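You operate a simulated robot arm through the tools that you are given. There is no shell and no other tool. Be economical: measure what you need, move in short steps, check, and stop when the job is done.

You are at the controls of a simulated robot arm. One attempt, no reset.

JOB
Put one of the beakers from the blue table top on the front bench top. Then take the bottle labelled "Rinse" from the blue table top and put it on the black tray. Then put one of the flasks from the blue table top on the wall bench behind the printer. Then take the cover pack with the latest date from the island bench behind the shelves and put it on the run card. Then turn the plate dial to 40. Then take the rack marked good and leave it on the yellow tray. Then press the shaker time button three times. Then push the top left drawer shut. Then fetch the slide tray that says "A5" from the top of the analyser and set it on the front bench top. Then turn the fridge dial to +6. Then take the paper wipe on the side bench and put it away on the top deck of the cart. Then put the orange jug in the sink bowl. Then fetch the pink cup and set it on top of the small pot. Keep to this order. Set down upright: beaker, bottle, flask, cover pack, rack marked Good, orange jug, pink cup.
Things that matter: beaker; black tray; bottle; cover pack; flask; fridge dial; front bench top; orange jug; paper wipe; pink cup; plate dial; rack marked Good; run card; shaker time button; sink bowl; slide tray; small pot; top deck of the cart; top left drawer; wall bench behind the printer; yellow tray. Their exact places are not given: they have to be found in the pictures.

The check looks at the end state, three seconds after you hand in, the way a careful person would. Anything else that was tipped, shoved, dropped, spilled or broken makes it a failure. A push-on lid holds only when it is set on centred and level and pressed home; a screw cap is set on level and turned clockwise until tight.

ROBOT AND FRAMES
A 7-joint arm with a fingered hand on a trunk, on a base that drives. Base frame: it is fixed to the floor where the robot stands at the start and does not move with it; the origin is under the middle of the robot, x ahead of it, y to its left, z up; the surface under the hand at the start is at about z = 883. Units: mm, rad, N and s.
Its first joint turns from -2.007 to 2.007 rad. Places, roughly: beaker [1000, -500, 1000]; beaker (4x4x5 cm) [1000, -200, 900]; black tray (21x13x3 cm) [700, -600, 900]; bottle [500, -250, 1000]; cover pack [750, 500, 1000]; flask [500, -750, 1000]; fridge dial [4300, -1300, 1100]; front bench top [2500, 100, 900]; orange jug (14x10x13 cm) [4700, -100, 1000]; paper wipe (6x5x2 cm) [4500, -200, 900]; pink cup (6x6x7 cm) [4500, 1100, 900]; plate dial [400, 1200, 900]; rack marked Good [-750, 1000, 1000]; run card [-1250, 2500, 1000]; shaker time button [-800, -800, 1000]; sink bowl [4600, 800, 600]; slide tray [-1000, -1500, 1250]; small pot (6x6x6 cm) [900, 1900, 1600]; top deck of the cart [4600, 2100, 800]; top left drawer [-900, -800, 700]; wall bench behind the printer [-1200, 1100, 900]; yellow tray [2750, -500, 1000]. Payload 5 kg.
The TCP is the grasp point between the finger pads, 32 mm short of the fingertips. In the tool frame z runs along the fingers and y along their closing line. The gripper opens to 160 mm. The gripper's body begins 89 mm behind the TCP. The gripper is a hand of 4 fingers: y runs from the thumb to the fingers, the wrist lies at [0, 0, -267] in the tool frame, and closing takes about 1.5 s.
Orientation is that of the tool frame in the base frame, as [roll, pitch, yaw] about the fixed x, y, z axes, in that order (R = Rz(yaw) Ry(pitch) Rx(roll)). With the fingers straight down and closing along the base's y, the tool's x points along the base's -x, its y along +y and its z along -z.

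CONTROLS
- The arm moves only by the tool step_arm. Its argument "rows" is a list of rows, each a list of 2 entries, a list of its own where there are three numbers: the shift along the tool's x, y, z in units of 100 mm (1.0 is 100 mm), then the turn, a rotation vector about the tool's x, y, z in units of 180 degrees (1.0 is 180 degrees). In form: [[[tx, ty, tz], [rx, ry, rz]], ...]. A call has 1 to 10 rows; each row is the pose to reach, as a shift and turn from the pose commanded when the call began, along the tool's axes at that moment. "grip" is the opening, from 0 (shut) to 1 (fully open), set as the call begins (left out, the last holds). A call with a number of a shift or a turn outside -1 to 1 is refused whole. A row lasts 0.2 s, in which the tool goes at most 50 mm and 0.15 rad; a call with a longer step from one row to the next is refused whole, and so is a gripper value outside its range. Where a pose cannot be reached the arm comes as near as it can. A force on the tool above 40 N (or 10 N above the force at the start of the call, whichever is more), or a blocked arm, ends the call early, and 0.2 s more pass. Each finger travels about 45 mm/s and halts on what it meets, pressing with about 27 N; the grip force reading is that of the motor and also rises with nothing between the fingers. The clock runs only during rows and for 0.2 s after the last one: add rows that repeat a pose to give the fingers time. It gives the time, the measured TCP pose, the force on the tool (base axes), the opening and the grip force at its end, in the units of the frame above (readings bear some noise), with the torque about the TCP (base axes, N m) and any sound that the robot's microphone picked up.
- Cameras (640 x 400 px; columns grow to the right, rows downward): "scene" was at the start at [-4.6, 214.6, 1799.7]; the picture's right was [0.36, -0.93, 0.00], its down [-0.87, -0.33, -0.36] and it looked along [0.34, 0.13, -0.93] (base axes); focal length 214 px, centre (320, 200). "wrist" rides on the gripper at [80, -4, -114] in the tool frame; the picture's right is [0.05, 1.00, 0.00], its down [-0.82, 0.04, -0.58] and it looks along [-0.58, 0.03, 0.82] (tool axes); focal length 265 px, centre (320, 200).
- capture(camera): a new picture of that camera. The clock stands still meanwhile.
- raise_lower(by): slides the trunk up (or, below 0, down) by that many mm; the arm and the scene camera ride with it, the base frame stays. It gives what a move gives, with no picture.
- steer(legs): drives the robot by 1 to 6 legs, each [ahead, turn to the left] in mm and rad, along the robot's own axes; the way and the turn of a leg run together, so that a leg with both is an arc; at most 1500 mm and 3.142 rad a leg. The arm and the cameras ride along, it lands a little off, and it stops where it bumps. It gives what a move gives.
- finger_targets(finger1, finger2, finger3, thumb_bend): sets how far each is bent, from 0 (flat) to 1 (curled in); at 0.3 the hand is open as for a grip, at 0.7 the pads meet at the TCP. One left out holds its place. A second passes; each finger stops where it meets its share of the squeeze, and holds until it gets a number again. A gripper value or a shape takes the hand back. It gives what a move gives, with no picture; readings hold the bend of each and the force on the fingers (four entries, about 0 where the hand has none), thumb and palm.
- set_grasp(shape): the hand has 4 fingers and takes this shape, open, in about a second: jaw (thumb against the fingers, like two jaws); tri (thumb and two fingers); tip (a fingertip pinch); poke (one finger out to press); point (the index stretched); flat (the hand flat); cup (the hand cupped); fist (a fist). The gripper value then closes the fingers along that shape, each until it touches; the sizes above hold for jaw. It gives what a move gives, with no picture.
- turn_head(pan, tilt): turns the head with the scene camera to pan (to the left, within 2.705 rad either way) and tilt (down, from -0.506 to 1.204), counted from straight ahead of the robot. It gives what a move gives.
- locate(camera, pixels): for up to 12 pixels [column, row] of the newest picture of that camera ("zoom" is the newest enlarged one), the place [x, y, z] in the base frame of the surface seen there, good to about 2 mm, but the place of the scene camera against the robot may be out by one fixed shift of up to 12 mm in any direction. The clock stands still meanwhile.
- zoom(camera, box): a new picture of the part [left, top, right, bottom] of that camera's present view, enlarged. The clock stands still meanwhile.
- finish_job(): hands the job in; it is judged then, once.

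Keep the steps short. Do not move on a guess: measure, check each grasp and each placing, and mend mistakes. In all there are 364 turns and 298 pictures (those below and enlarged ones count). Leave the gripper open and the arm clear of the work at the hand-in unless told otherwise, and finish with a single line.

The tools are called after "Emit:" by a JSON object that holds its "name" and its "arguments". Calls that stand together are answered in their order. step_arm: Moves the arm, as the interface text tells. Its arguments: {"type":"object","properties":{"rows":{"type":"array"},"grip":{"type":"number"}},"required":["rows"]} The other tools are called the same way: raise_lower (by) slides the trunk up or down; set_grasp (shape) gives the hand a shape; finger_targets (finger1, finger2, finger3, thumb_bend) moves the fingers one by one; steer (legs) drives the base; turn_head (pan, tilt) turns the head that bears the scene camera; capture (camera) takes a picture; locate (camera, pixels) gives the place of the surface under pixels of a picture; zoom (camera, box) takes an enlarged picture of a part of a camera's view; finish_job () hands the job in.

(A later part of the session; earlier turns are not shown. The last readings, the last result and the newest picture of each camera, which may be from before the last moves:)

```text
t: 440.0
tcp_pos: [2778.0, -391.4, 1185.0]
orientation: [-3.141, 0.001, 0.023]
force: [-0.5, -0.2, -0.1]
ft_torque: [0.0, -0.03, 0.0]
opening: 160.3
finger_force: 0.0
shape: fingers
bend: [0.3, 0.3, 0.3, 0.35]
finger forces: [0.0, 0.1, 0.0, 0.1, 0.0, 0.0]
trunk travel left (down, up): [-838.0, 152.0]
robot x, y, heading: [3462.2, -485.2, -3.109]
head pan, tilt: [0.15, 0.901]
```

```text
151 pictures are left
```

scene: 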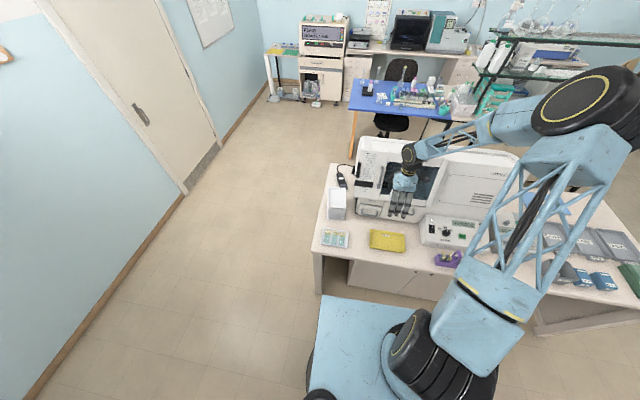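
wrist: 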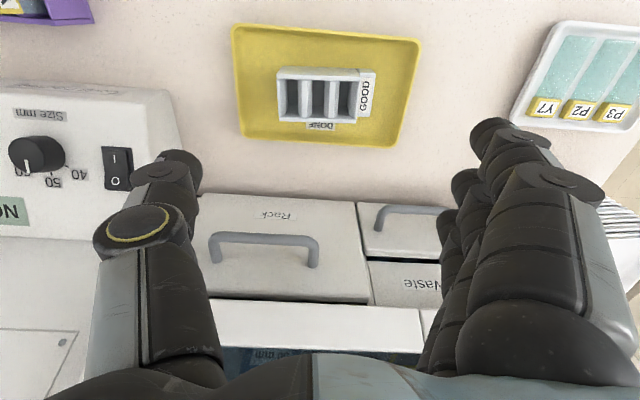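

Rack GOOD sits upright on the yellow tray. Next: shaker time button near (−800, −800). Lift the arm, close the hand, and drive back.

Emit:
{"name": "step_arm", "arguments": {"rows": [[[0.2, 0, -0.4], [0, 0, 0]], [[0.4, 0, -0.8], [0, 0, 0]], [[0.5, 0, -1.0], [0, 0, 0]]], "grip": 0.5}}

Emit:
{"name": "raise_lower", "arguments": {"by": 150}}

Emit:
{"name": "steer", "arguments": {"legs": [[0, 1.538], [1080, 0], [0, -1.5708], [1500, 0], [1500, 0]]}}

```text
t: 440.8
tcp_pos: [2828.5, -392.2, 1283.4]
orientation: [3.141, 0.001, 0.025]
force: [0.3, 0.1, 0.6]
ft_torque: [-0.02, 0.05, 0.0]
opening: 89.6
finger_force: 0.0
shape: jaw
bend: [0.72, 0.72, 0.72, 0.7]
finger forces: [0.0, 0.0, 0.0, 0.0, 0.0, 0.0]
trunk travel left (down, up): [-838.0, 152.0]
robot x, y, heading: [3468.3, -490.1, -3.113]
head pan, tilt: [0.15, 0.901]
```

```text
t: 442.5
tcp_pos: [2828.4, -391.3, 1435.4]
orientation: [3.14, 0.003, 0.023]
force: [0.7, 0.0, 0.3]
ft_torque: [-0.01, 0.01, 0.01]
opening: 80.9
finger_force: 0.2
shape: jaw
bend: [0.72, 0.72, 0.72, 0.7]
finger forces: [0.0, 0.0, 0.0, 0.1, 0.1, 0.1]
trunk travel left (down, up): [-988.0, 2.0]
robot x, y, heading: [3464.8, -481.3, -3.11]
head pan, tilt: [0.15, 0.901]
```

```text
t: 470.2
tcp_pos: [-185.3, -1570.6, 1434.9]
orientation: [-3.142, 0.0, 0.022]
force: [-0.4, 0.3, 0.1]
ft_torque: [-0.05, 0.02, -0.04]
opening: 80.6
finger_force: 0.1
shape: jaw
bend: [0.72, 0.72, 0.72, 0.7]
finger forces: [0.0, 0.0, 0.0, 0.0, 0.0, 0.1]
trunk travel left (down, up): [-988.0, 2.0]
robot x, y, heading: [451.9, -1665.2, -3.106]
head pan, tilt: [0.15, 0.901]
```

Emit:
{"name": "turn_head", "arguments": {"pan": 0.0, "tilt": 0.6}}

Emit:
{"name": "capture", "arguments": {"camera": "scene"}}

Emit:
{"name": "zoom", "arguments": {"camera": "scene", "box": [240, 120, 480, 300]}}

Emit:
{"name": "steer", "arguments": {"legs": [[0, -1.014], [1006, 0], [0, 0.978]]}}

Emit:
{"name": "turn_head", "arguments": {"pan": 0.15, "tilt": 0.8}}

Emit:
{"name": "capture", "arguments": {"camera": "scene"}}

Emit:
{"name": "capture", "arguments": {"camera": "wrist"}}

```text
t: 471.1
tcp_pos: [-183.8, -1571.2, 1433.8]
orientation: [-3.14, 0.002, 0.02]
force: [-0.7, 0.0, 0.2]
ft_torque: [-0.01, -0.01, 0.03]
opening: 80.9
finger_force: 0.0
shape: jaw
bend: [0.72, 0.72, 0.72, 0.7]
finger forces: [0.0, 0.0, 0.0, 0.0, 0.0, 0.0]
trunk travel left (down, up): [-988.0, 2.0]
robot x, y, heading: [448.3, -1662.0, -3.109]
head pan, tilt: [0.0, 0.6]
```

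```text
150 pictures are left
```

scene: 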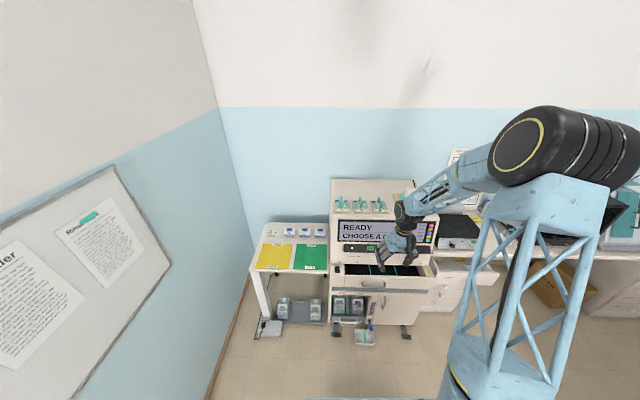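

```text
2.22 times, centred on (360, 210) of scene
```

zoom: 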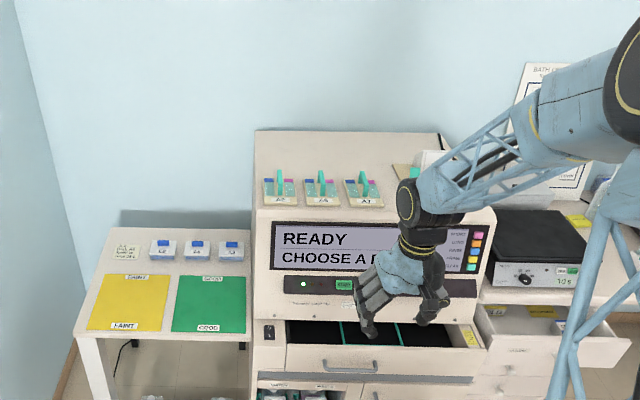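

```text
t: 481.7
tcp_pos: [-738.6, -710.6, 1433.5]
orientation: [-3.141, 0.002, 0.004]
force: [0.1, -0.6, 0.2]
ft_torque: [-0.03, -0.01, 0.02]
opening: 80.8
finger_force: 0.1
shape: jaw
bend: [0.72, 0.72, 0.72, 0.7]
finger forces: [0.1, 0.0, 0.0, 0.0, 0.1, 0.1]
trunk travel left (down, up): [-988.0, 2.0]
robot x, y, heading: [-106.2, -817.6, -3.128]
head pan, tilt: [0.0, 0.6]
```

```text
t: 482.4
tcp_pos: [-737.3, -708.6, 1434.6]
orientation: [-3.141, 0.002, 0.003]
force: [-0.8, -0.5, -0.9]
ft_torque: [-0.03, 0.01, 0.01]
opening: 80.8
finger_force: 0.1
shape: jaw
bend: [0.72, 0.72, 0.72, 0.7]
finger forces: [0.0, 0.0, 0.0, 0.0, 0.0, 0.1]
trunk travel left (down, up): [-988.0, 2.0]
robot x, y, heading: [-103.2, -811.9, -3.13]
head pan, tilt: [0.15, 0.799]
```

```text
148 pictures are left
```

scene: 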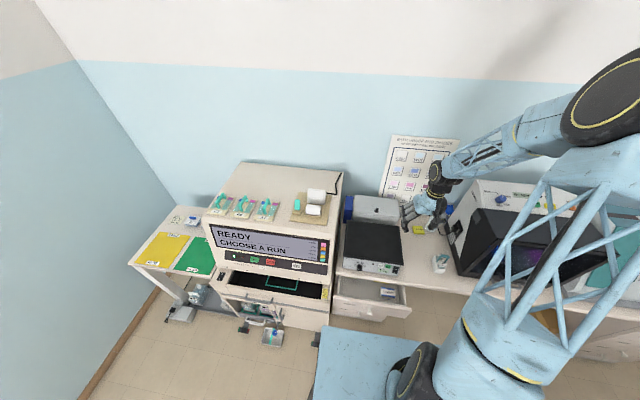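

```text
147 pictures are left
```

wrist: 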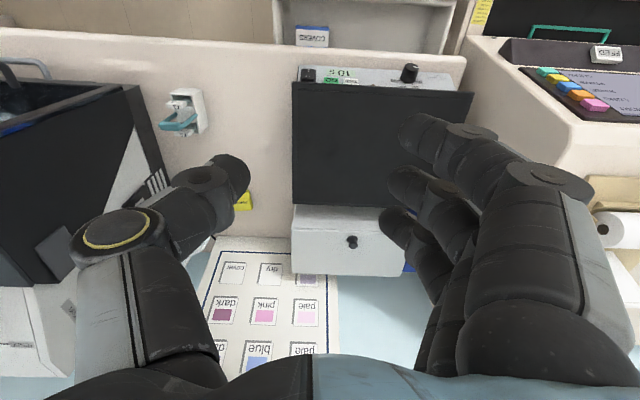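

Emit:
{"name": "zoom", "arguments": {"camera": "scene", "box": [330, 215, 420, 320]}}

Emit:
{"name": "zoom", "arguments": {"camera": "wrist", "box": [280, 40, 440, 110]}}

Emit:
{"name": "locate", "arguments": {"camera": "scene", "pixels": [[355, 266], [370, 268], [386, 269], [345, 258], [400, 268], [370, 285], [370, 260], [408, 310], [340, 295], [375, 300]]}}

```text
3.81 times, centred on (375, 268) of scene
```

zoom: 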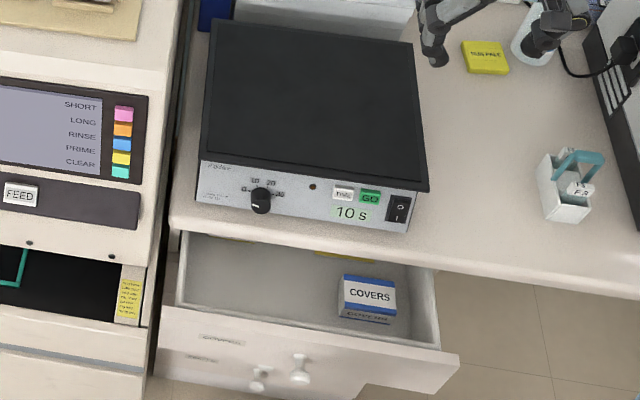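

```text
4.00 times, centred on (360, 75) of wrist
```

zoom: 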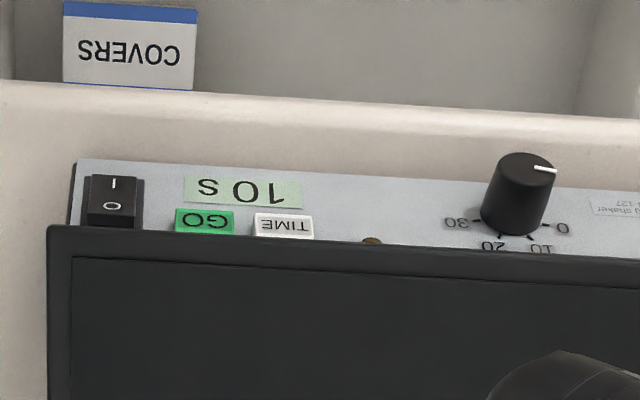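

```text
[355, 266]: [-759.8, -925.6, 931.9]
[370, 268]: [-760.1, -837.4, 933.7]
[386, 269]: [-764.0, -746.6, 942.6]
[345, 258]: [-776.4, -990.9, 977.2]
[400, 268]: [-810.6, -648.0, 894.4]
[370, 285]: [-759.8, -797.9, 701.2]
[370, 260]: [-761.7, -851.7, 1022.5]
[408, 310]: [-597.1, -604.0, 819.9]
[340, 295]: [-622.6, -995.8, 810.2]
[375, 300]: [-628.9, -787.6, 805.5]
```

Emit:
{"name": "locate", "arguments": {"camera": "zoom", "pixels": [[284, 226], [262, 224], [308, 228], [284, 216], [284, 235], [205, 220], [350, 185], [350, 230], [150, 165], [150, 225], [240, 190], [520, 195]]}}

Emit:
{"name": "zoom", "arguments": {"camera": "scene", "box": [355, 250, 405, 285]}}

Emit:
{"name": "locate", "arguments": {"camera": "zoom", "pixels": [[235, 170], [200, 165], [340, 170], [250, 250], [235, 182]]}}

```text
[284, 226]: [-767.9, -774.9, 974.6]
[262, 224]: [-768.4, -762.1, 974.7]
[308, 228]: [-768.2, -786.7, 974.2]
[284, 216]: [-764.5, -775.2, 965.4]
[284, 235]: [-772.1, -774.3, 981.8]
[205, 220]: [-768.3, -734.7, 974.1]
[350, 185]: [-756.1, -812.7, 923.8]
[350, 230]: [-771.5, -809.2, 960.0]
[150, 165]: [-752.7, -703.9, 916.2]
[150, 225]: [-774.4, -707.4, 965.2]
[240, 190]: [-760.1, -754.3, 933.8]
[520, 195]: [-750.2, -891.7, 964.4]
```

```text
11.43 times, centred on (380, 268) of scene
```

zoom: 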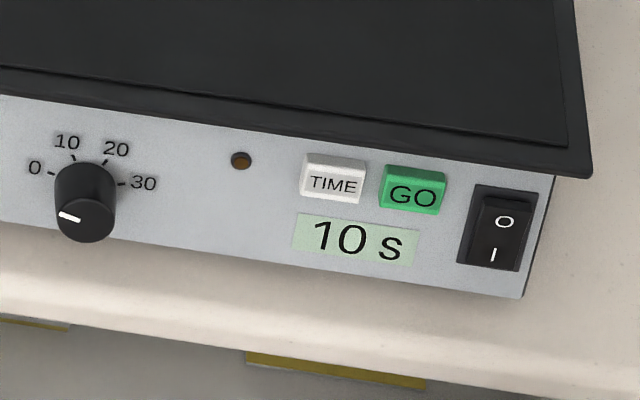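

```text
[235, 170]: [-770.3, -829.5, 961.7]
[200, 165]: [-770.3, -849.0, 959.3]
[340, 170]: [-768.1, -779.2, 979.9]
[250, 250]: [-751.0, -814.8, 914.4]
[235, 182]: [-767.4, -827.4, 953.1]
```

TIME button: centre ≈ (−768, −775, 974) on a panel leaning back ~23°, current setting 10 s. Take the poke shape and look at it.

Emit:
{"name": "set_grasp", "arguments": {"shape": "poke"}}

Emit:
{"name": "capture", "arguments": {"camera": "wrist"}}

Emit:
{"name": "zoom", "arguments": {"camera": "scene", "box": [380, 140, 480, 240]}}

```text
t: 483.3
tcp_pos: [-738.2, -710.3, 1435.4]
orientation: [3.141, 0.002, 0.004]
force: [0.0, -0.3, 0.0]
ft_torque: [0.01, 0.0, 0.0]
opening: 0.0
finger_force: 0.0
shape: poke
bend: [1.0, 1.0, 1.0, 0.47]
finger forces: [0.0, 0.1, 0.0, 0.0, 0.0, 0.0]
trunk travel left (down, up): [-988.0, 2.0]
robot x, y, heading: [-101.0, -814.8, -3.128]
head pan, tilt: [0.15, 0.799]
```

```text
143 pictures are left
```

wrist: 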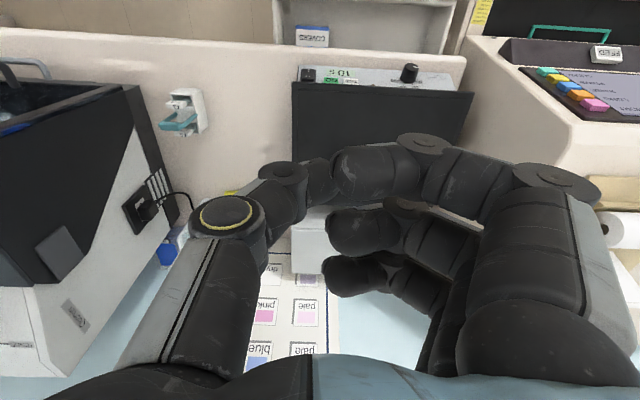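

```text
4.00 times, centred on (430, 190) of scene
```

zoom: 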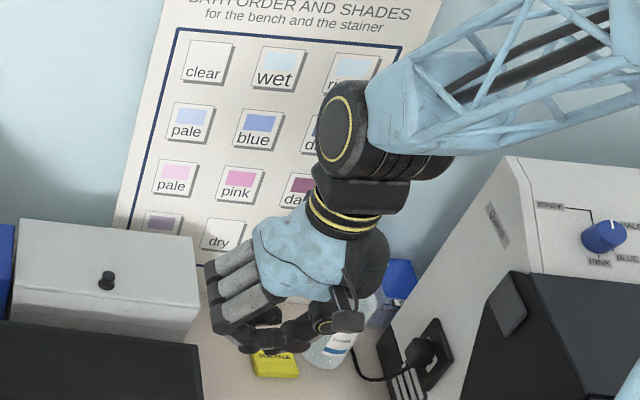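

Emit:
{"name": "set_grasp", "arguments": {"shape": "point"}}

Emit:
{"name": "capture", "arguments": {"camera": "wrist"}}

Emit:
{"name": "zoom", "arguments": {"camera": "scene", "box": [380, 140, 480, 240]}}

```text
t: 484.2
tcp_pos: [-739.2, -708.9, 1434.2]
orientation: [3.141, 0.002, 0.005]
force: [0.2, -0.3, -0.2]
ft_torque: [0.01, 0.0, -0.01]
opening: 152.3
finger_force: 0.0
shape: point
bend: [0.3, 1.0, 1.0, 0.54]
finger forces: [0.0, 0.0, 0.0, 0.0, 0.0, 0.1]
trunk travel left (down, up): [-988.0, 2.0]
robot x, y, heading: [-102.8, -813.2, -3.129]
head pan, tilt: [0.15, 0.799]
```

```text
141 pictures are left
```

wrist: 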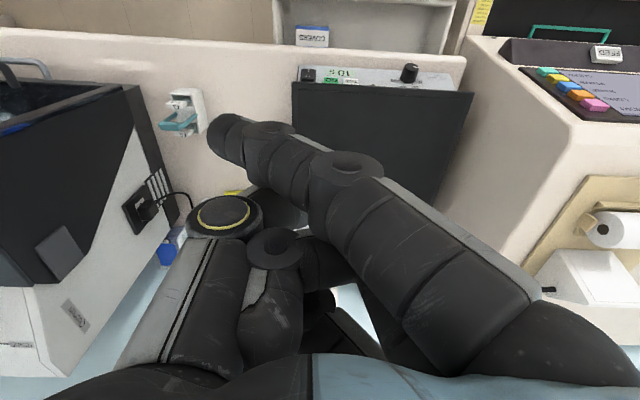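

```text
4.00 times, centred on (430, 190) of scene
```

zoom: 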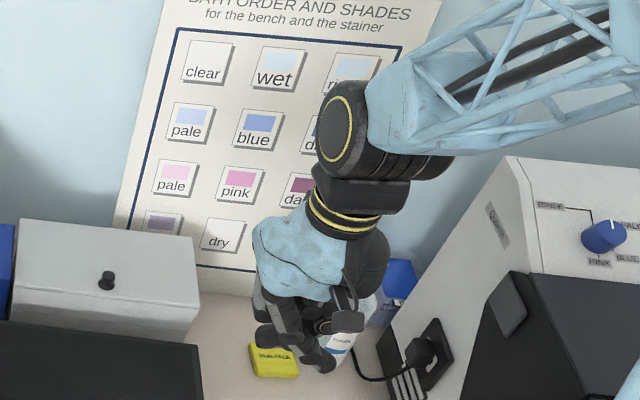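

Emit:
{"name": "locate", "arguments": {"camera": "wrist", "pixels": [[212, 125], [218, 130], [225, 118], [232, 140], [215, 145], [240, 115], [265, 125], [285, 145], [345, 160], [225, 155], [255, 245], [310, 300]]}}

Emit:
{"name": "zoom", "arguments": {"camera": "wrist", "box": [190, 90, 350, 200]}}

```text
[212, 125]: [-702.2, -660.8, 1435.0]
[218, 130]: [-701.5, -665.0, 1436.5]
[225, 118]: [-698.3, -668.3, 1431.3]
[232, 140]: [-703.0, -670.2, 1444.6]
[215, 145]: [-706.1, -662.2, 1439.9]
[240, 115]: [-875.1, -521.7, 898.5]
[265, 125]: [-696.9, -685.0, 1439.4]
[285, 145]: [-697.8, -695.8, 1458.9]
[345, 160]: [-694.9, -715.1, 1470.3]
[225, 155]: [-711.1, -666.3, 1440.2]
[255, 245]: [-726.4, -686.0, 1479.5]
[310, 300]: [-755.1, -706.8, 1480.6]
```

```text
3.64 times, centred on (270, 145) of wrist
```

zoom: 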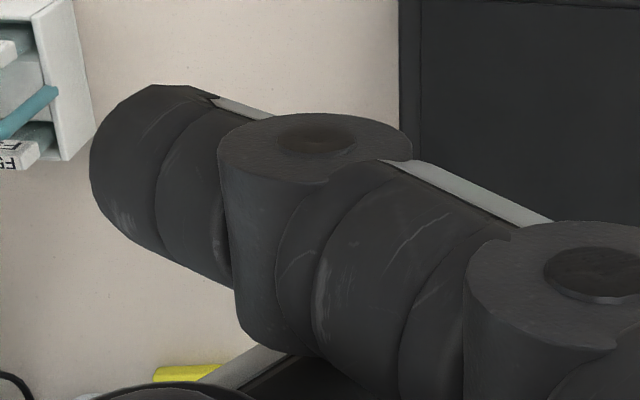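

Pointing goes sideways. Instead I fold index and ring in and pinch middle and thumb into a single poker along the tool axis.

Emit:
{"name": "finger_targets", "arguments": {"finger1": 1.0, "finger2": 0.7, "finger3": 1.0, "thumb_bend": 0.7}}

Emit:
{"name": "capture", "arguments": {"camera": "wrist"}}

Emit:
{"name": "zoom", "arguments": {"camera": "scene", "box": [380, 140, 480, 240]}}

```text
t: 485.2
tcp_pos: [-739.0, -708.5, 1433.8]
orientation: [-3.141, 0.001, 0.006]
force: [-0.2, -0.1, -0.1]
ft_torque: [0.01, -0.03, -0.01]
opening: 50.6
finger_force: 0.1
shape: fingers
bend: [1.0, 0.98, 1.0, 0.69]
finger forces: [0.0, 0.1, 0.0, 0.0, 0.1, 0.0]
trunk travel left (down, up): [-988.0, 2.0]
robot x, y, heading: [-100.1, -813.0, -3.132]
head pan, tilt: [0.15, 0.799]
```

```text
138 pictures are left
```

wrist: 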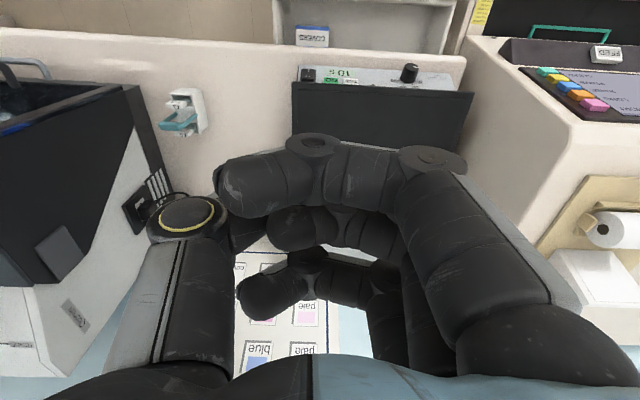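

```text
4.00 times, centred on (430, 190) of scene
```

zoom: 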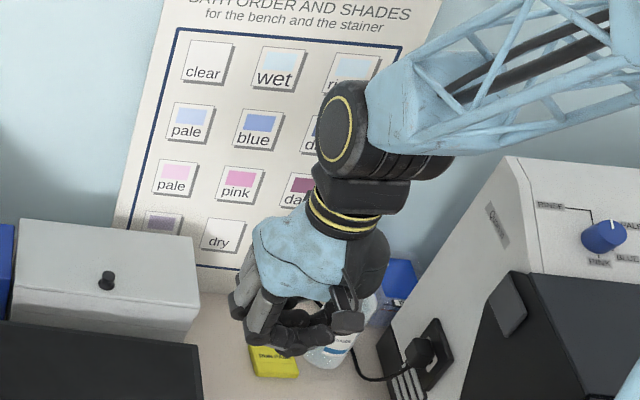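

Emit:
{"name": "set_grasp", "arguments": {"shape": "jaw"}}

Emit:
{"name": "finger_targets", "arguments": {"finger1": 0.1, "finger2": 0.7, "finger3": 0.1, "thumb_bend": 0.7}}

Emit:
{"name": "capture", "arguments": {"camera": "wrist"}}

Emit:
{"name": "locate", "arguments": {"camera": "wrist", "pixels": [[320, 185], [325, 170], [310, 180], [335, 185], [560, 120], [520, 130], [300, 190], [345, 180]]}}

```text
t: 486.1
tcp_pos: [-738.4, -709.7, 1435.2]
orientation: [3.142, 0.003, 0.006]
force: [0.1, 0.5, -0.3]
ft_torque: [0.02, 0.01, -0.01]
opening: 159.9
finger_force: 0.1
shape: jaw
bend: [0.3, 0.3, 0.3, 0.3]
finger forces: [0.1, 0.0, 0.0, 0.1, 0.0, 0.0]
trunk travel left (down, up): [-988.0, 2.0]
robot x, y, heading: [-106.4, -818.1, -3.129]
head pan, tilt: [0.15, 0.799]
```

```text
t: 487.1
tcp_pos: [-738.1, -709.9, 1435.1]
orientation: [-3.141, 0.002, 0.004]
force: [0.6, -0.2, -1.4]
ft_torque: [0.0, 0.02, 0.01]
opening: 117.1
finger_force: 0.1
shape: fingers
bend: [0.1, 0.7, 0.1, 0.7]
finger forces: [0.0, 0.1, 0.0, 0.0, 0.0, 0.0]
trunk travel left (down, up): [-988.0, 2.0]
robot x, y, heading: [-104.2, -813.8, -3.127]
head pan, tilt: [0.15, 0.799]
```

```text
136 pictures are left
```

wrist: 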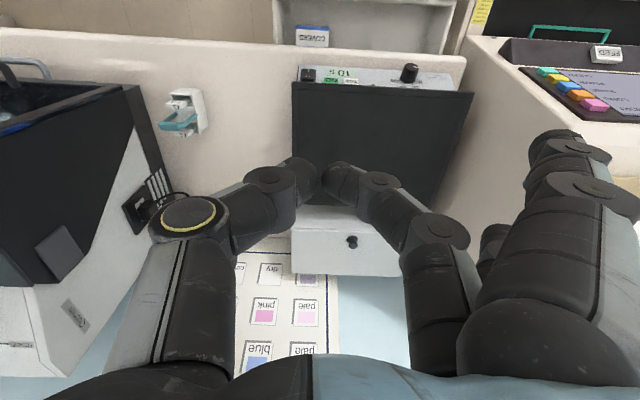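

```text
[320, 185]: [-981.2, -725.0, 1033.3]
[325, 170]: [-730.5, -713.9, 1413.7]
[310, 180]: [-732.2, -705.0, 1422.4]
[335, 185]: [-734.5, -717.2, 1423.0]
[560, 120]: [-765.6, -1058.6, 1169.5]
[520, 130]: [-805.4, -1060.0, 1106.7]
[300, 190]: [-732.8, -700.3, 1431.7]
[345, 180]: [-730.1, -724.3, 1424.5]
```

Emit:
{"name": "locate", "arguments": {"camera": "wrist", "pixels": [[545, 145], [585, 150], [570, 138], [532, 150], [490, 240], [485, 235], [500, 230], [600, 190], [330, 168], [300, 165], [345, 165]]}}

```text
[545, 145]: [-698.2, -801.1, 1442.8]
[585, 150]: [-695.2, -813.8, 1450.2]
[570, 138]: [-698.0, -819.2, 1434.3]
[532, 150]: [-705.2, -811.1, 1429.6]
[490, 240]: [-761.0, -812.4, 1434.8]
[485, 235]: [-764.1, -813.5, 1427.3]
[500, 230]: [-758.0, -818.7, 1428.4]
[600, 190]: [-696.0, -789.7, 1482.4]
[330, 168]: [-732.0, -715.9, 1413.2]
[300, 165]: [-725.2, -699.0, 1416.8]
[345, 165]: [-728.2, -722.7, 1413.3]
```

Emit:
{"name": "finger_targets", "arguments": {"finger1": 1.0, "finger3": 1.0}}

Emit:
{"name": "capture", "arguments": {"camera": "wrist"}}

Emit:
{"name": "locate", "arguments": {"camera": "wrist", "pixels": [[320, 180], [330, 150], [370, 150], [400, 150], [300, 150], [345, 170], [280, 160], [330, 250], [300, 260], [360, 260], [410, 170], [320, 165]]}}

```text
t: 488.1
tcp_pos: [-738.6, -709.7, 1435.2]
orientation: [3.141, 0.004, 0.003]
force: [0.5, -1.0, -0.4]
ft_torque: [0.02, 0.0, 0.0]
opening: 50.5
finger_force: 0.2
shape: fingers
bend: [1.0, 0.7, 1.0, 0.7]
finger forces: [0.0, 0.1, 0.1, 0.1, 0.0, 0.0]
trunk travel left (down, up): [-988.0, 2.0]
robot x, y, heading: [-102.1, -816.3, -3.135]
head pan, tilt: [0.15, 0.799]
```

```text
135 pictures are left
```

wrist: 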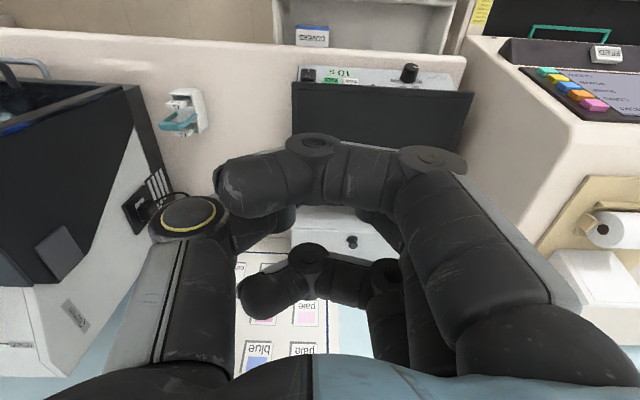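

```text
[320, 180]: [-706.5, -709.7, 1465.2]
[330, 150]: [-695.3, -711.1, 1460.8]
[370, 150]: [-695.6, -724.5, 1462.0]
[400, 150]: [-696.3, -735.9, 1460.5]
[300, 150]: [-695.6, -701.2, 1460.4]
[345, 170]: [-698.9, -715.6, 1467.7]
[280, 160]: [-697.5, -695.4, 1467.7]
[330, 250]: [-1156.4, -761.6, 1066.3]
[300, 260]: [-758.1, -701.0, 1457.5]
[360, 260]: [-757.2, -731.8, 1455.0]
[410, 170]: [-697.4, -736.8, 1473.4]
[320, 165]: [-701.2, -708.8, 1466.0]
```

Folded fingers stay ~35 mm behind the pinch tip — good poker. Tilt the tool 67° forward (normal to the panel).

Emit:
{"name": "step_arm", "arguments": {"rows": [[[0, 0, 0], [0, -0.046, 0]], [[0, 0, 0], [0, -0.092, 0]], [[0, 0, 0], [0, -0.138, 0]], [[0, 0, 0], [0, -0.184, 0]], [[0, 0, 0], [0, -0.23, 0]], [[0, 0, 0], [0, -0.276, 0]], [[0, 0, 0], [0, -0.322, 0]], [[0, 0, 0], [0, -0.368, 0]], [[0, 0, 0], [0, -0.372, 0]]]}}

Emit:
{"name": "capture", "arguments": {"camera": "wrist"}}

Emit:
{"name": "capture", "arguments": {"camera": "scene"}}

```text
t: 490.1
tcp_pos: [-737.8, -709.5, 1435.0]
orientation: [-3.137, 1.17, 0.006]
force: [0.2, -0.5, -0.5]
ft_torque: [-0.01, 0.0, -0.02]
opening: 50.4
finger_force: 0.1
shape: fingers
bend: [1.0, 0.7, 1.0, 0.7]
finger forces: [0.0, 0.0, 0.0, 0.0, 0.0, 0.0]
trunk travel left (down, up): [-988.0, 2.0]
robot x, y, heading: [-98.1, -811.9, -3.132]
head pan, tilt: [0.15, 0.799]
```

```text
134 pictures are left
```

wrist: 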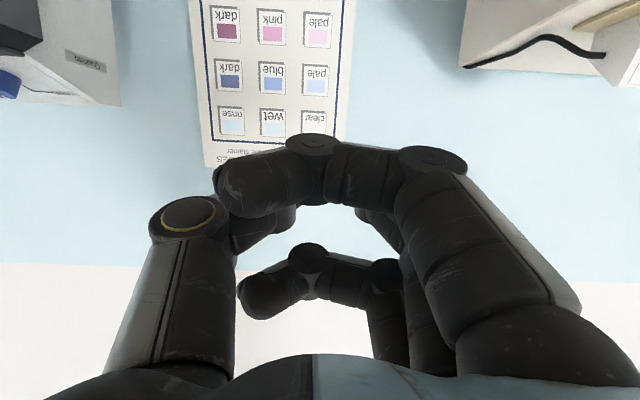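

```text
133 pictures are left
```

scene: 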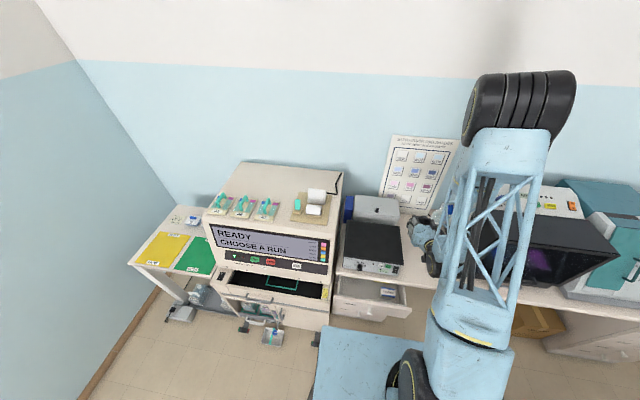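

Pose reached. Now shift back 60 mm, align y to −774 and lower in front of the panel.

Emit:
{"name": "step_arm", "arguments": {"rows": [[[0.08, 0.22, -0.19], [0, 0, 0]], [[0.16, 0.44, -0.38], [0, 0, 0]], [[0.234, 0.645, -0.552], [0, 0, 0]]]}}

Emit:
{"name": "raise_lower", "arguments": {"by": -400}}

Emit:
{"name": "raise_lower", "arguments": {"by": -25}}

Emit:
{"name": "capture", "arguments": {"camera": "scene"}}

Emit:
{"name": "zoom", "arguments": {"camera": "scene", "box": [320, 200, 480, 330]}}

Emit:
{"name": "capture", "arguments": {"camera": "wrist"}}

```text
t: 490.9
tcp_pos: [-745.5, -764.2, 1411.5]
orientation: [-3.137, 1.168, 0.007]
force: [0.7, -0.3, 0.1]
ft_torque: [0.02, 0.02, -0.04]
opening: 50.6
finger_force: 0.1
shape: fingers
bend: [1.0, 0.7, 1.0, 0.7]
finger forces: [0.0, 0.0, 0.0, 0.0, 0.0, 0.0]
out of reach, approached as far as the arm can: row 1, 2, 3
trunk travel left (down, up): [-988.0, 2.0]
robot x, y, heading: [-103.5, -815.5, -3.13]
head pan, tilt: [0.15, 0.799]
```

```text
t: 494.2
tcp_pos: [-746.3, -761.9, 1039.9]
orientation: [-3.141, 1.187, 0.003]
force: [8.4, -0.6, 13.8]
ft_torque: [-0.09, 0.3, -0.09]
opening: 50.2
finger_force: 10.9
shape: fingers
bend: [1.0, 0.71, 1.0, 0.7]
finger forces: [0.1, 15.2, 0.0, 0.0, 6.7, 0.1]
trunk travel left (down, up): [-611.0, 379.0]
robot x, y, heading: [-101.7, -813.6, -3.125]
head pan, tilt: [0.15, 0.799]
stopped: the force on the tool passed its limit at 59 N (the readings are from after the stop); the commanded pose is now the measured one
```

```text
t: 494.6
tcp_pos: [-747.2, -761.0, 1040.0]
orientation: [3.141, 1.197, 0.003]
force: [17.0, -0.9, 17.4]
ft_torque: [-0.1, 0.17, -0.15]
opening: 49.7
finger_force: 15.6
shape: fingers
bend: [1.0, 0.71, 1.0, 0.7]
finger forces: [0.0, 18.0, 0.0, 0.0, 13.5, 0.0]
trunk travel left (down, up): [-606.0, 384.0]
robot x, y, heading: [-99.4, -815.8, -3.127]
head pan, tilt: [0.15, 0.799]
stopped: the force on the tool passed its limit at 53 N (the readings are from after the stop); the commanded pose is now the measured one
```

```text
132 pictures are left
```

scene: 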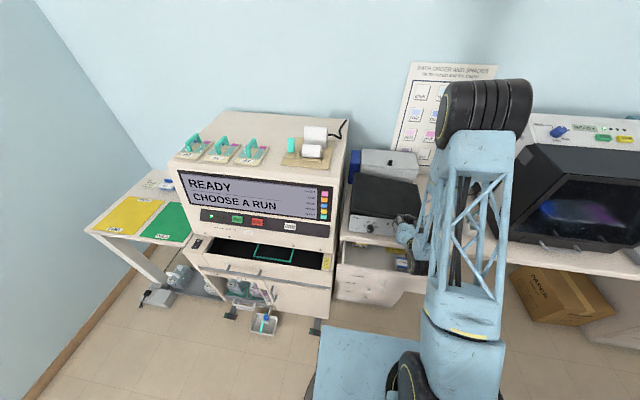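

```text
3.08 times, centred on (400, 265) of scene
```

zoom: 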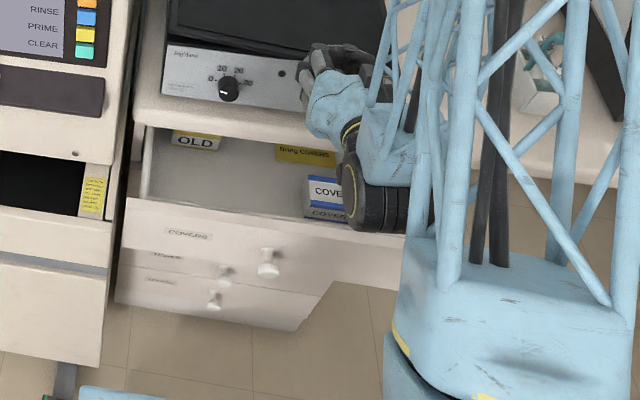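

```text
130 pictures are left
```

wrist: 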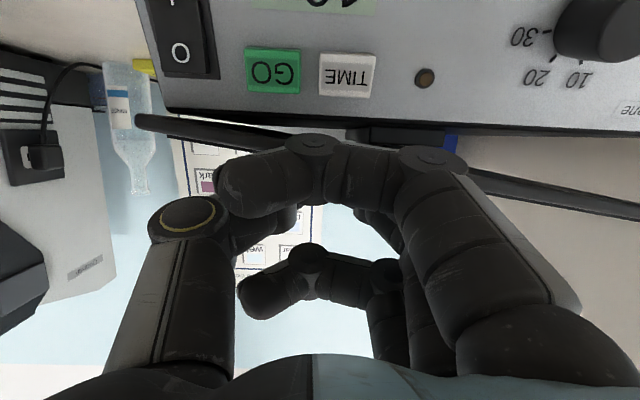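

The shift was out of reach (too close) and the fingers came down on the shaker's lid instead. Raise at once, then reposition the base farther sideways.

Emit:
{"name": "raise_lower", "arguments": {"by": 380}}

Emit:
{"name": "steer", "arguments": {"legs": [[0, 1.79], [345, 0], [0, -1.8]]}}

Emit:
{"name": "turn_head", "arguments": {"pan": -0.4, "tilt": 0.8}}

Emit:
{"name": "capture", "arguments": {"camera": "scene"}}

Emit:
{"name": "zoom", "arguments": {"camera": "scene", "box": [270, 150, 430, 280]}}

```text
t: 498.2
tcp_pos: [-749.4, -761.7, 1417.9]
orientation: [3.142, 1.196, 0.004]
force: [-0.2, -1.1, -0.4]
ft_torque: [-0.01, 0.0, 0.01]
opening: 50.1
finger_force: 0.0
shape: fingers
bend: [1.0, 0.7, 1.0, 0.7]
finger forces: [0.0, 0.1, 0.0, 0.1, 0.0, 0.0]
trunk travel left (down, up): [-986.0, 4.0]
robot x, y, heading: [-105.6, -813.2, -3.13]
head pan, tilt: [0.15, 0.799]
```

```text
t: 509.6
tcp_pos: [-668.2, -1113.6, 1417.7]
orientation: [3.141, 1.196, 0.028]
force: [-0.2, 0.3, -0.8]
ft_torque: [0.02, -0.03, -0.01]
opening: 50.3
finger_force: 0.0
shape: fingers
bend: [1.0, 0.7, 1.0, 0.7]
finger forces: [0.0, 0.0, 0.0, 0.1, 0.1, 0.0]
trunk travel left (down, up): [-986.0, 4.0]
robot x, y, heading: [-22.9, -1153.1, -3.108]
head pan, tilt: [0.15, 0.799]
```

```text
t: 510.5
tcp_pos: [-668.5, -1114.0, 1419.3]
orientation: [-3.141, 1.196, 0.028]
force: [-0.8, 0.1, 0.5]
ft_torque: [0.01, 0.0, -0.02]
opening: 50.5
finger_force: 0.2
shape: fingers
bend: [1.0, 0.7, 1.0, 0.7]
finger forces: [0.1, 0.1, 0.0, 0.0, 0.1, 0.1]
trunk travel left (down, up): [-986.0, 4.0]
robot x, y, heading: [-21.2, -1152.2, -3.101]
head pan, tilt: [-0.4, 0.799]
```

```text
129 pictures are left
```

scene: 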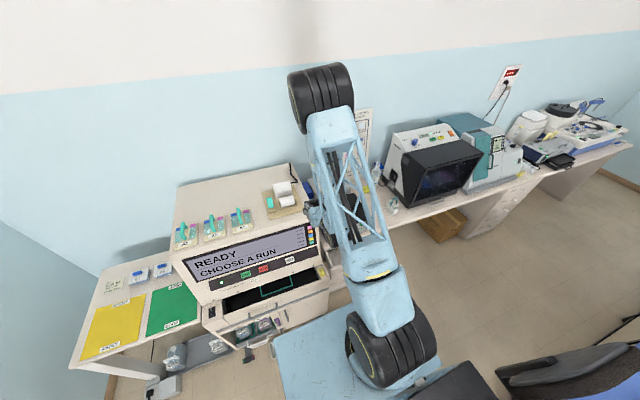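

```text
3.08 times, centred on (350, 215) of scene
```

zoom: 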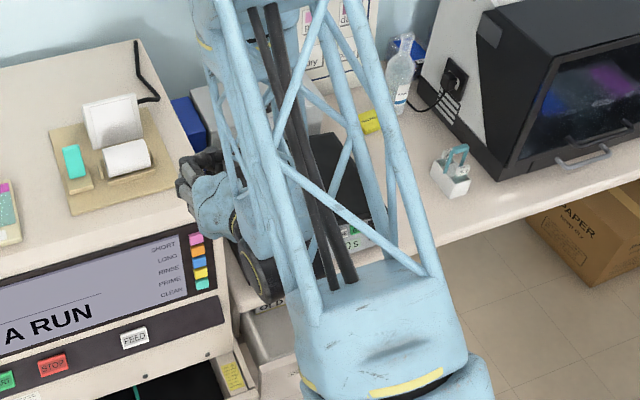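

Emit:
{"name": "steer", "arguments": {"legs": [[0, -1.611], [152, 0], [0, 1.319]]}}

Emit:
{"name": "turn_head", "arguments": {"pan": -0.1, "tilt": 0.8}}

Emit:
{"name": "capture", "arguments": {"camera": "scene"}}

```text
t: 519.4
tcp_pos: [-643.1, -804.7, 1417.4]
orientation: [-3.141, 1.195, -0.223]
force: [0.1, -0.4, -0.1]
ft_torque: [0.01, -0.02, 0.0]
opening: 50.5
finger_force: 0.0
shape: fingers
bend: [1.0, 0.7, 1.0, 0.7]
finger forces: [0.1, 0.1, 0.1, 0.0, 0.0, 0.0]
trunk travel left (down, up): [-986.0, 4.0]
robot x, y, heading: [-20.0, -999.2, 2.928]
head pan, tilt: [-0.4, 0.799]
```

```text
t: 520.2
tcp_pos: [-641.9, -803.2, 1419.3]
orientation: [-3.141, 1.195, -0.221]
force: [-0.6, 0.3, 0.9]
ft_torque: [-0.01, 0.01, 0.01]
opening: 50.4
finger_force: 0.2
shape: fingers
bend: [1.0, 0.7, 1.0, 0.7]
finger forces: [0.0, 0.0, 0.1, 0.0, 0.1, 0.1]
trunk travel left (down, up): [-986.0, 4.0]
robot x, y, heading: [-21.4, -997.9, 2.926]
head pan, tilt: [-0.099, 0.799]
```

```text
127 pictures are left
```

scene: 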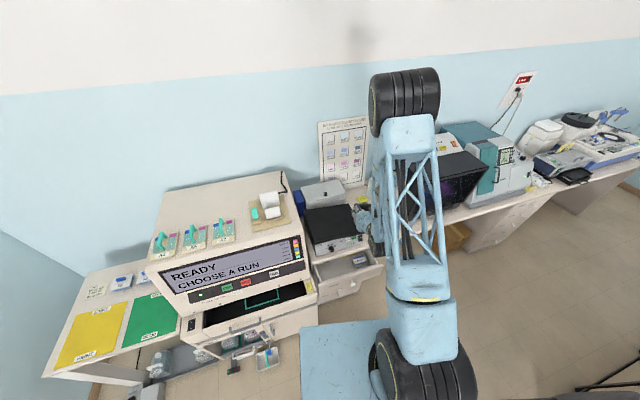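

Emit:
{"name": "raise_lower", "arguments": {"by": -400}}

Emit:
{"name": "capture", "arguments": {"camera": "wrist"}}

Emit:
{"name": "zoom", "arguments": {"camera": "scene", "box": [260, 180, 420, 310]}}

```text
t: 524.0
tcp_pos: [-641.7, -805.2, 1018.3]
orientation: [-3.141, 1.196, -0.221]
force: [0.2, -1.2, 0.2]
ft_torque: [0.01, -0.02, 0.01]
opening: 50.5
finger_force: 0.1
shape: fingers
bend: [1.0, 0.7, 1.0, 0.7]
finger forces: [0.0, 0.0, 0.1, 0.1, 0.0, 0.1]
trunk travel left (down, up): [-586.0, 404.0]
robot x, y, heading: [-25.6, -999.2, 2.927]
head pan, tilt: [-0.099, 0.799]
```

```text
126 pictures are left
```

wrist: 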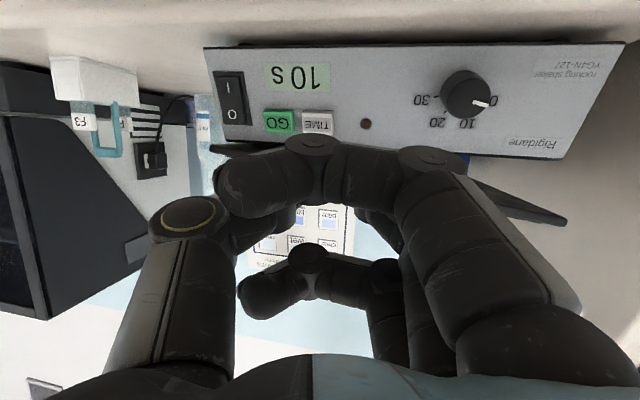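

```text
3.08 times, centred on (340, 245) of scene
```

zoom: 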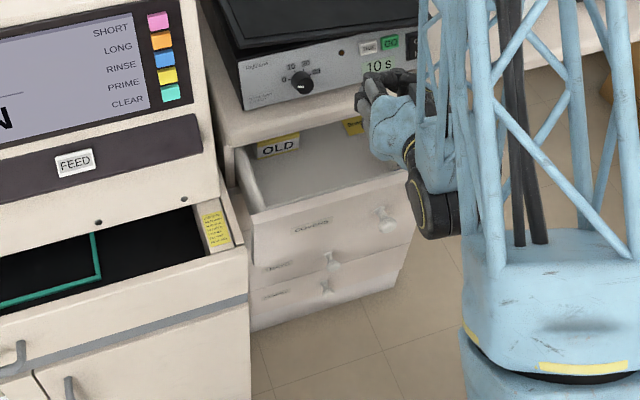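

Emit:
{"name": "locate", "arguments": {"camera": "wrist", "pixels": [[317, 122], [305, 122], [330, 122], [317, 114], [317, 131], [280, 122], [355, 122], [300, 78], [206, 50], [620, 45], [300, 150]]}}

```text
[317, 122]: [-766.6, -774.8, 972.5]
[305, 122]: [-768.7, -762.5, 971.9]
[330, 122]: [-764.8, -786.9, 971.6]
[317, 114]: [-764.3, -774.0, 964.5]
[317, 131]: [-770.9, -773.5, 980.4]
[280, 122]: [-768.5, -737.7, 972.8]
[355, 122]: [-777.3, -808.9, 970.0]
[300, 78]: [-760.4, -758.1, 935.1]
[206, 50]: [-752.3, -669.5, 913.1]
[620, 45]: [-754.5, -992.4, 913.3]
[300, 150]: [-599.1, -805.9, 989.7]
```

Shaker unmoved; TIME button centre (−767, −775, 972.5), straight ahead of the poker: 107 mm along the tool axis. Advance 88 mm and check.

Emit:
{"name": "step_arm", "arguments": {"rows": [[[-0.02, -0.01, 0.4], [0, 0, 0]], [[-0.046, -0.02, 0.75], [0, 0, 0]], [[-0.046, -0.02, 0.88], [0, 0, 0]], [[-0.046, -0.02, 0.88], [0, 0, 0]]]}}

Emit:
{"name": "capture", "arguments": {"camera": "wrist"}}

Emit:
{"name": "zoom", "arguments": {"camera": "scene", "box": [310, 190, 390, 260]}}

```text
t: 525.0
tcp_pos: [-724.4, -783.9, 989.6]
orientation: [-3.141, 1.195, -0.221]
force: [-1.0, 0.0, 0.2]
ft_torque: [0.04, -0.01, 0.02]
opening: 50.6
finger_force: 0.0
shape: fingers
bend: [1.0, 0.7, 1.0, 0.7]
finger forces: [0.0, 0.1, 0.0, 0.0, 0.0, 0.0]
trunk travel left (down, up): [-586.0, 404.0]
robot x, y, heading: [-24.1, -997.6, 2.928]
head pan, tilt: [-0.099, 0.799]
```

```text
124 pictures are left
```

wrist: 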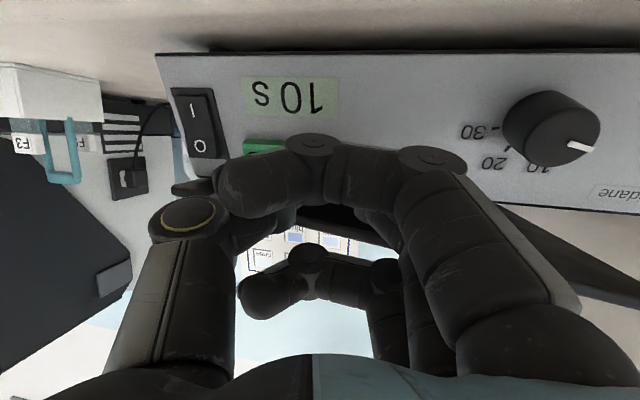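

```text
5.71 times, centred on (350, 225) of scene
```

zoom: 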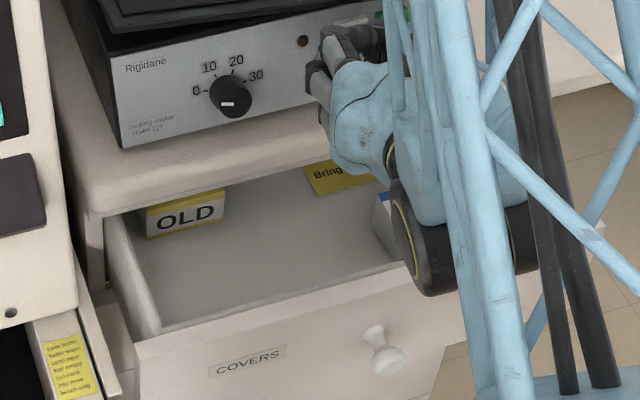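

Emit:
{"name": "step_arm", "arguments": {"rows": [[[0, 0, 0.08], [0, 0, 0]], [[0, 0, 0.12], [0, 0, 0]], [[0, 0, 0.15], [0, 0, 0]], [[0, 0, 0.17], [0, 0, 0]], [[0, 0, 0.19], [0, 0, 0]], [[0, 0, 0.21], [0, 0, 0]]]}}

Emit:
{"name": "zoom", "arguments": {"camera": "wrist", "box": [200, 50, 400, 175]}}

```text
t: 526.4
tcp_pos: [-740.3, -779.9, 983.0]
orientation: [3.14, 1.196, -0.222]
force: [11.0, -3.8, 4.0]
ft_torque: [-0.04, -0.07, 0.06]
opening: 50.2
finger_force: 6.0
shape: fingers
bend: [1.0, 0.71, 1.0, 0.7]
finger forces: [0.1, 12.0, 0.0, 0.0, 0.1, 0.0]
trunk travel left (down, up): [-586.0, 404.0]
robot x, y, heading: [-24.5, -1000.7, 2.928]
head pan, tilt: [-0.099, 0.799]
heard: click
```

```text
3.20 times, centred on (300, 112) of wrist
```

zoom: 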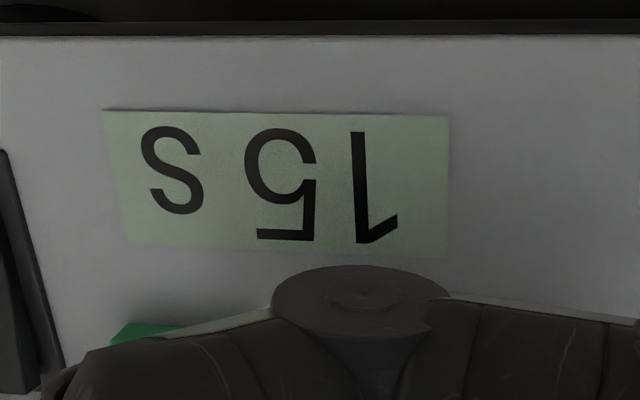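

First press registered: click, display 15 s. Back off and press the second time.

Emit:
{"name": "step_arm", "arguments": {"rows": [[[0, 0, -0.1], [0, 0, 0]], [[0, 0, -0.15], [0, 0, 0]], [[0, 0, -0.15], [0, 0, 0]]]}}

Emit:
{"name": "step_arm", "arguments": {"rows": [[[0, 0, 0.06], [0, 0, 0]], [[0, 0, 0.09], [0, 0, 0]], [[0, 0, 0.11], [0, 0, 0]], [[0, 0, 0.13], [0, 0, 0]], [[0, 0, 0.15], [0, 0, 0]]]}}

Emit:
{"name": "step_arm", "arguments": {"rows": [[[0, 0, -0.1], [0, 0, 0]], [[0, 0, -0.15], [0, 0, 0]], [[0, 0, -0.15], [0, 0, 0]]]}}

Emit:
{"name": "zoom", "arguments": {"camera": "wrist", "box": [200, 50, 400, 175]}}

```text
t: 527.2
tcp_pos: [-728.1, -781.5, 988.5]
orientation: [3.141, 1.197, -0.222]
force: [-0.3, -0.8, 0.2]
ft_torque: [0.0, 0.0, 0.01]
opening: 50.3
finger_force: 0.1
shape: fingers
bend: [1.0, 0.7, 1.0, 0.7]
finger forces: [0.1, 0.0, 0.1, 0.1, 0.0, 0.0]
trunk travel left (down, up): [-586.0, 404.0]
robot x, y, heading: [-26.0, -1000.2, 2.926]
head pan, tilt: [-0.099, 0.799]
```

```text
t: 528.4
tcp_pos: [-742.9, -779.3, 983.9]
orientation: [-3.141, 1.195, -0.22]
force: [8.8, -3.6, 3.3]
ft_torque: [-0.01, -0.07, 0.07]
opening: 50.4
finger_force: 5.7
shape: fingers
bend: [1.0, 0.71, 1.0, 0.7]
finger forces: [0.0, 11.3, 0.1, 0.0, 0.0, 0.0]
trunk travel left (down, up): [-586.0, 404.0]
robot x, y, heading: [-21.8, -1002.2, 2.93]
head pan, tilt: [-0.099, 0.799]
heard: click
```

```text
t: 529.2
tcp_pos: [-729.1, -782.8, 987.1]
orientation: [-3.141, 1.196, -0.222]
force: [0.2, 0.1, 0.7]
ft_torque: [-0.02, 0.0, 0.01]
opening: 50.5
finger_force: 0.0
shape: fingers
bend: [1.0, 0.7, 1.0, 0.7]
finger forces: [0.0, 0.0, 0.0, 0.0, 0.0, 0.1]
trunk travel left (down, up): [-586.0, 404.0]
robot x, y, heading: [-25.1, -1004.3, 2.928]
head pan, tilt: [-0.099, 0.799]
```

```text
3.20 times, centred on (300, 112) of wrist
```

zoom: 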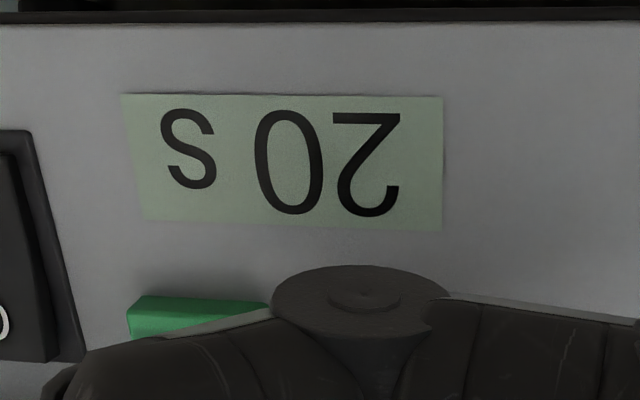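

Second press: 20 s. Third press.

Emit:
{"name": "step_arm", "arguments": {"rows": [[[0, 0, 0.06], [0, 0, 0]], [[0, 0, 0.09], [0, 0, 0]], [[0, 0, 0.11], [0, 0, 0]], [[0, 0, 0.13], [0, 0, 0]], [[0, 0, 0.15], [0, 0, 0]]]}}

Emit:
{"name": "step_arm", "arguments": {"rows": [[[0, 0, -0.3], [0, 0, 0]], [[0, 0, -0.7], [0, 0, 0]], [[0, 0, -1.0], [0, 0, 0]], [[0, 0, -1.0], [0, 0, 0]]]}}

Emit:
{"name": "capture", "arguments": {"camera": "wrist"}}

Emit:
{"name": "capture", "arguments": {"camera": "scene"}}

```text
t: 530.4
tcp_pos: [-740.5, -781.5, 983.6]
orientation: [-3.141, 1.195, -0.223]
force: [8.3, -3.3, 3.8]
ft_torque: [-0.05, -0.03, 0.08]
opening: 50.5
finger_force: 5.0
shape: fingers
bend: [1.0, 0.71, 1.0, 0.7]
finger forces: [0.0, 10.5, 0.1, 0.0, 0.0, 0.0]
trunk travel left (down, up): [-586.0, 404.0]
robot x, y, heading: [-24.2, -998.8, 2.931]
head pan, tilt: [-0.099, 0.799]
heard: click
```

```text
t: 531.4
tcp_pos: [-653.2, -798.6, 1019.0]
orientation: [3.142, 1.195, -0.222]
force: [-0.3, 0.1, 1.4]
ft_torque: [0.0, -0.01, -0.01]
opening: 50.2
finger_force: 0.0
shape: fingers
bend: [1.0, 0.7, 1.0, 0.7]
finger forces: [0.0, 0.0, 0.0, 0.1, 0.0, 0.0]
trunk travel left (down, up): [-586.0, 404.0]
robot x, y, heading: [-22.9, -999.7, 2.93]
head pan, tilt: [-0.099, 0.799]
```

```text
120 pictures are left
```

wrist: 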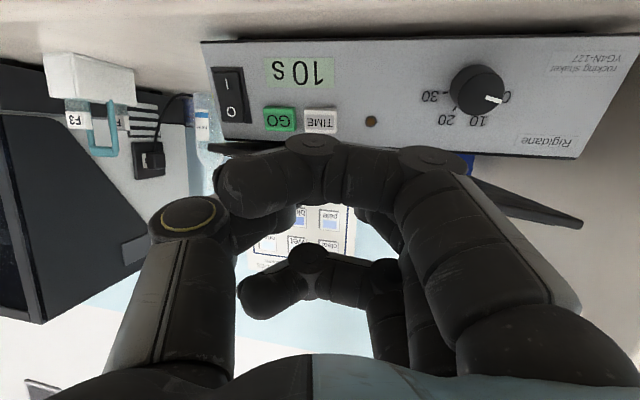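

```text
119 pictures are left
```

scene: 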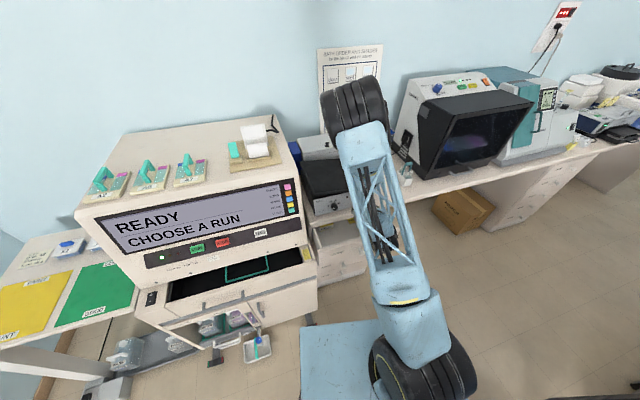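

Three clicks; the display cycled 15 → 20 → 10 s. Next, the open top drawer ("COVERS"). Measure its front.

Emit:
{"name": "zoom", "arguments": {"camera": "scene", "box": [290, 190, 390, 310]}}

Emit:
{"name": "locate", "arguments": {"camera": "scene", "pixels": [[340, 252], [350, 248], [330, 262], [345, 262], [365, 245], [325, 250], [340, 243], [352, 265]]}}

```text
3.33 times, centred on (340, 250) of scene
```

zoom: 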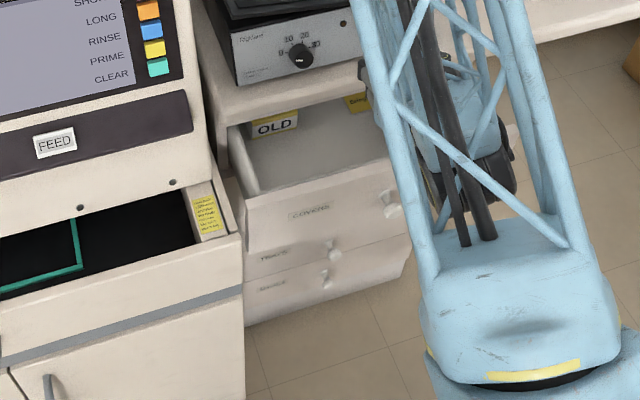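

```text
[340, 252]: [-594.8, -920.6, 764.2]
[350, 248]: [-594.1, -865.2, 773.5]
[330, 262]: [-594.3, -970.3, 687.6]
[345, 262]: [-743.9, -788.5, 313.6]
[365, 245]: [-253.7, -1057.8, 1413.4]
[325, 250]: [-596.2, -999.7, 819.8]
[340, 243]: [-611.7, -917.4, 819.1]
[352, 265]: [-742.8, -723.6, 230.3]
```

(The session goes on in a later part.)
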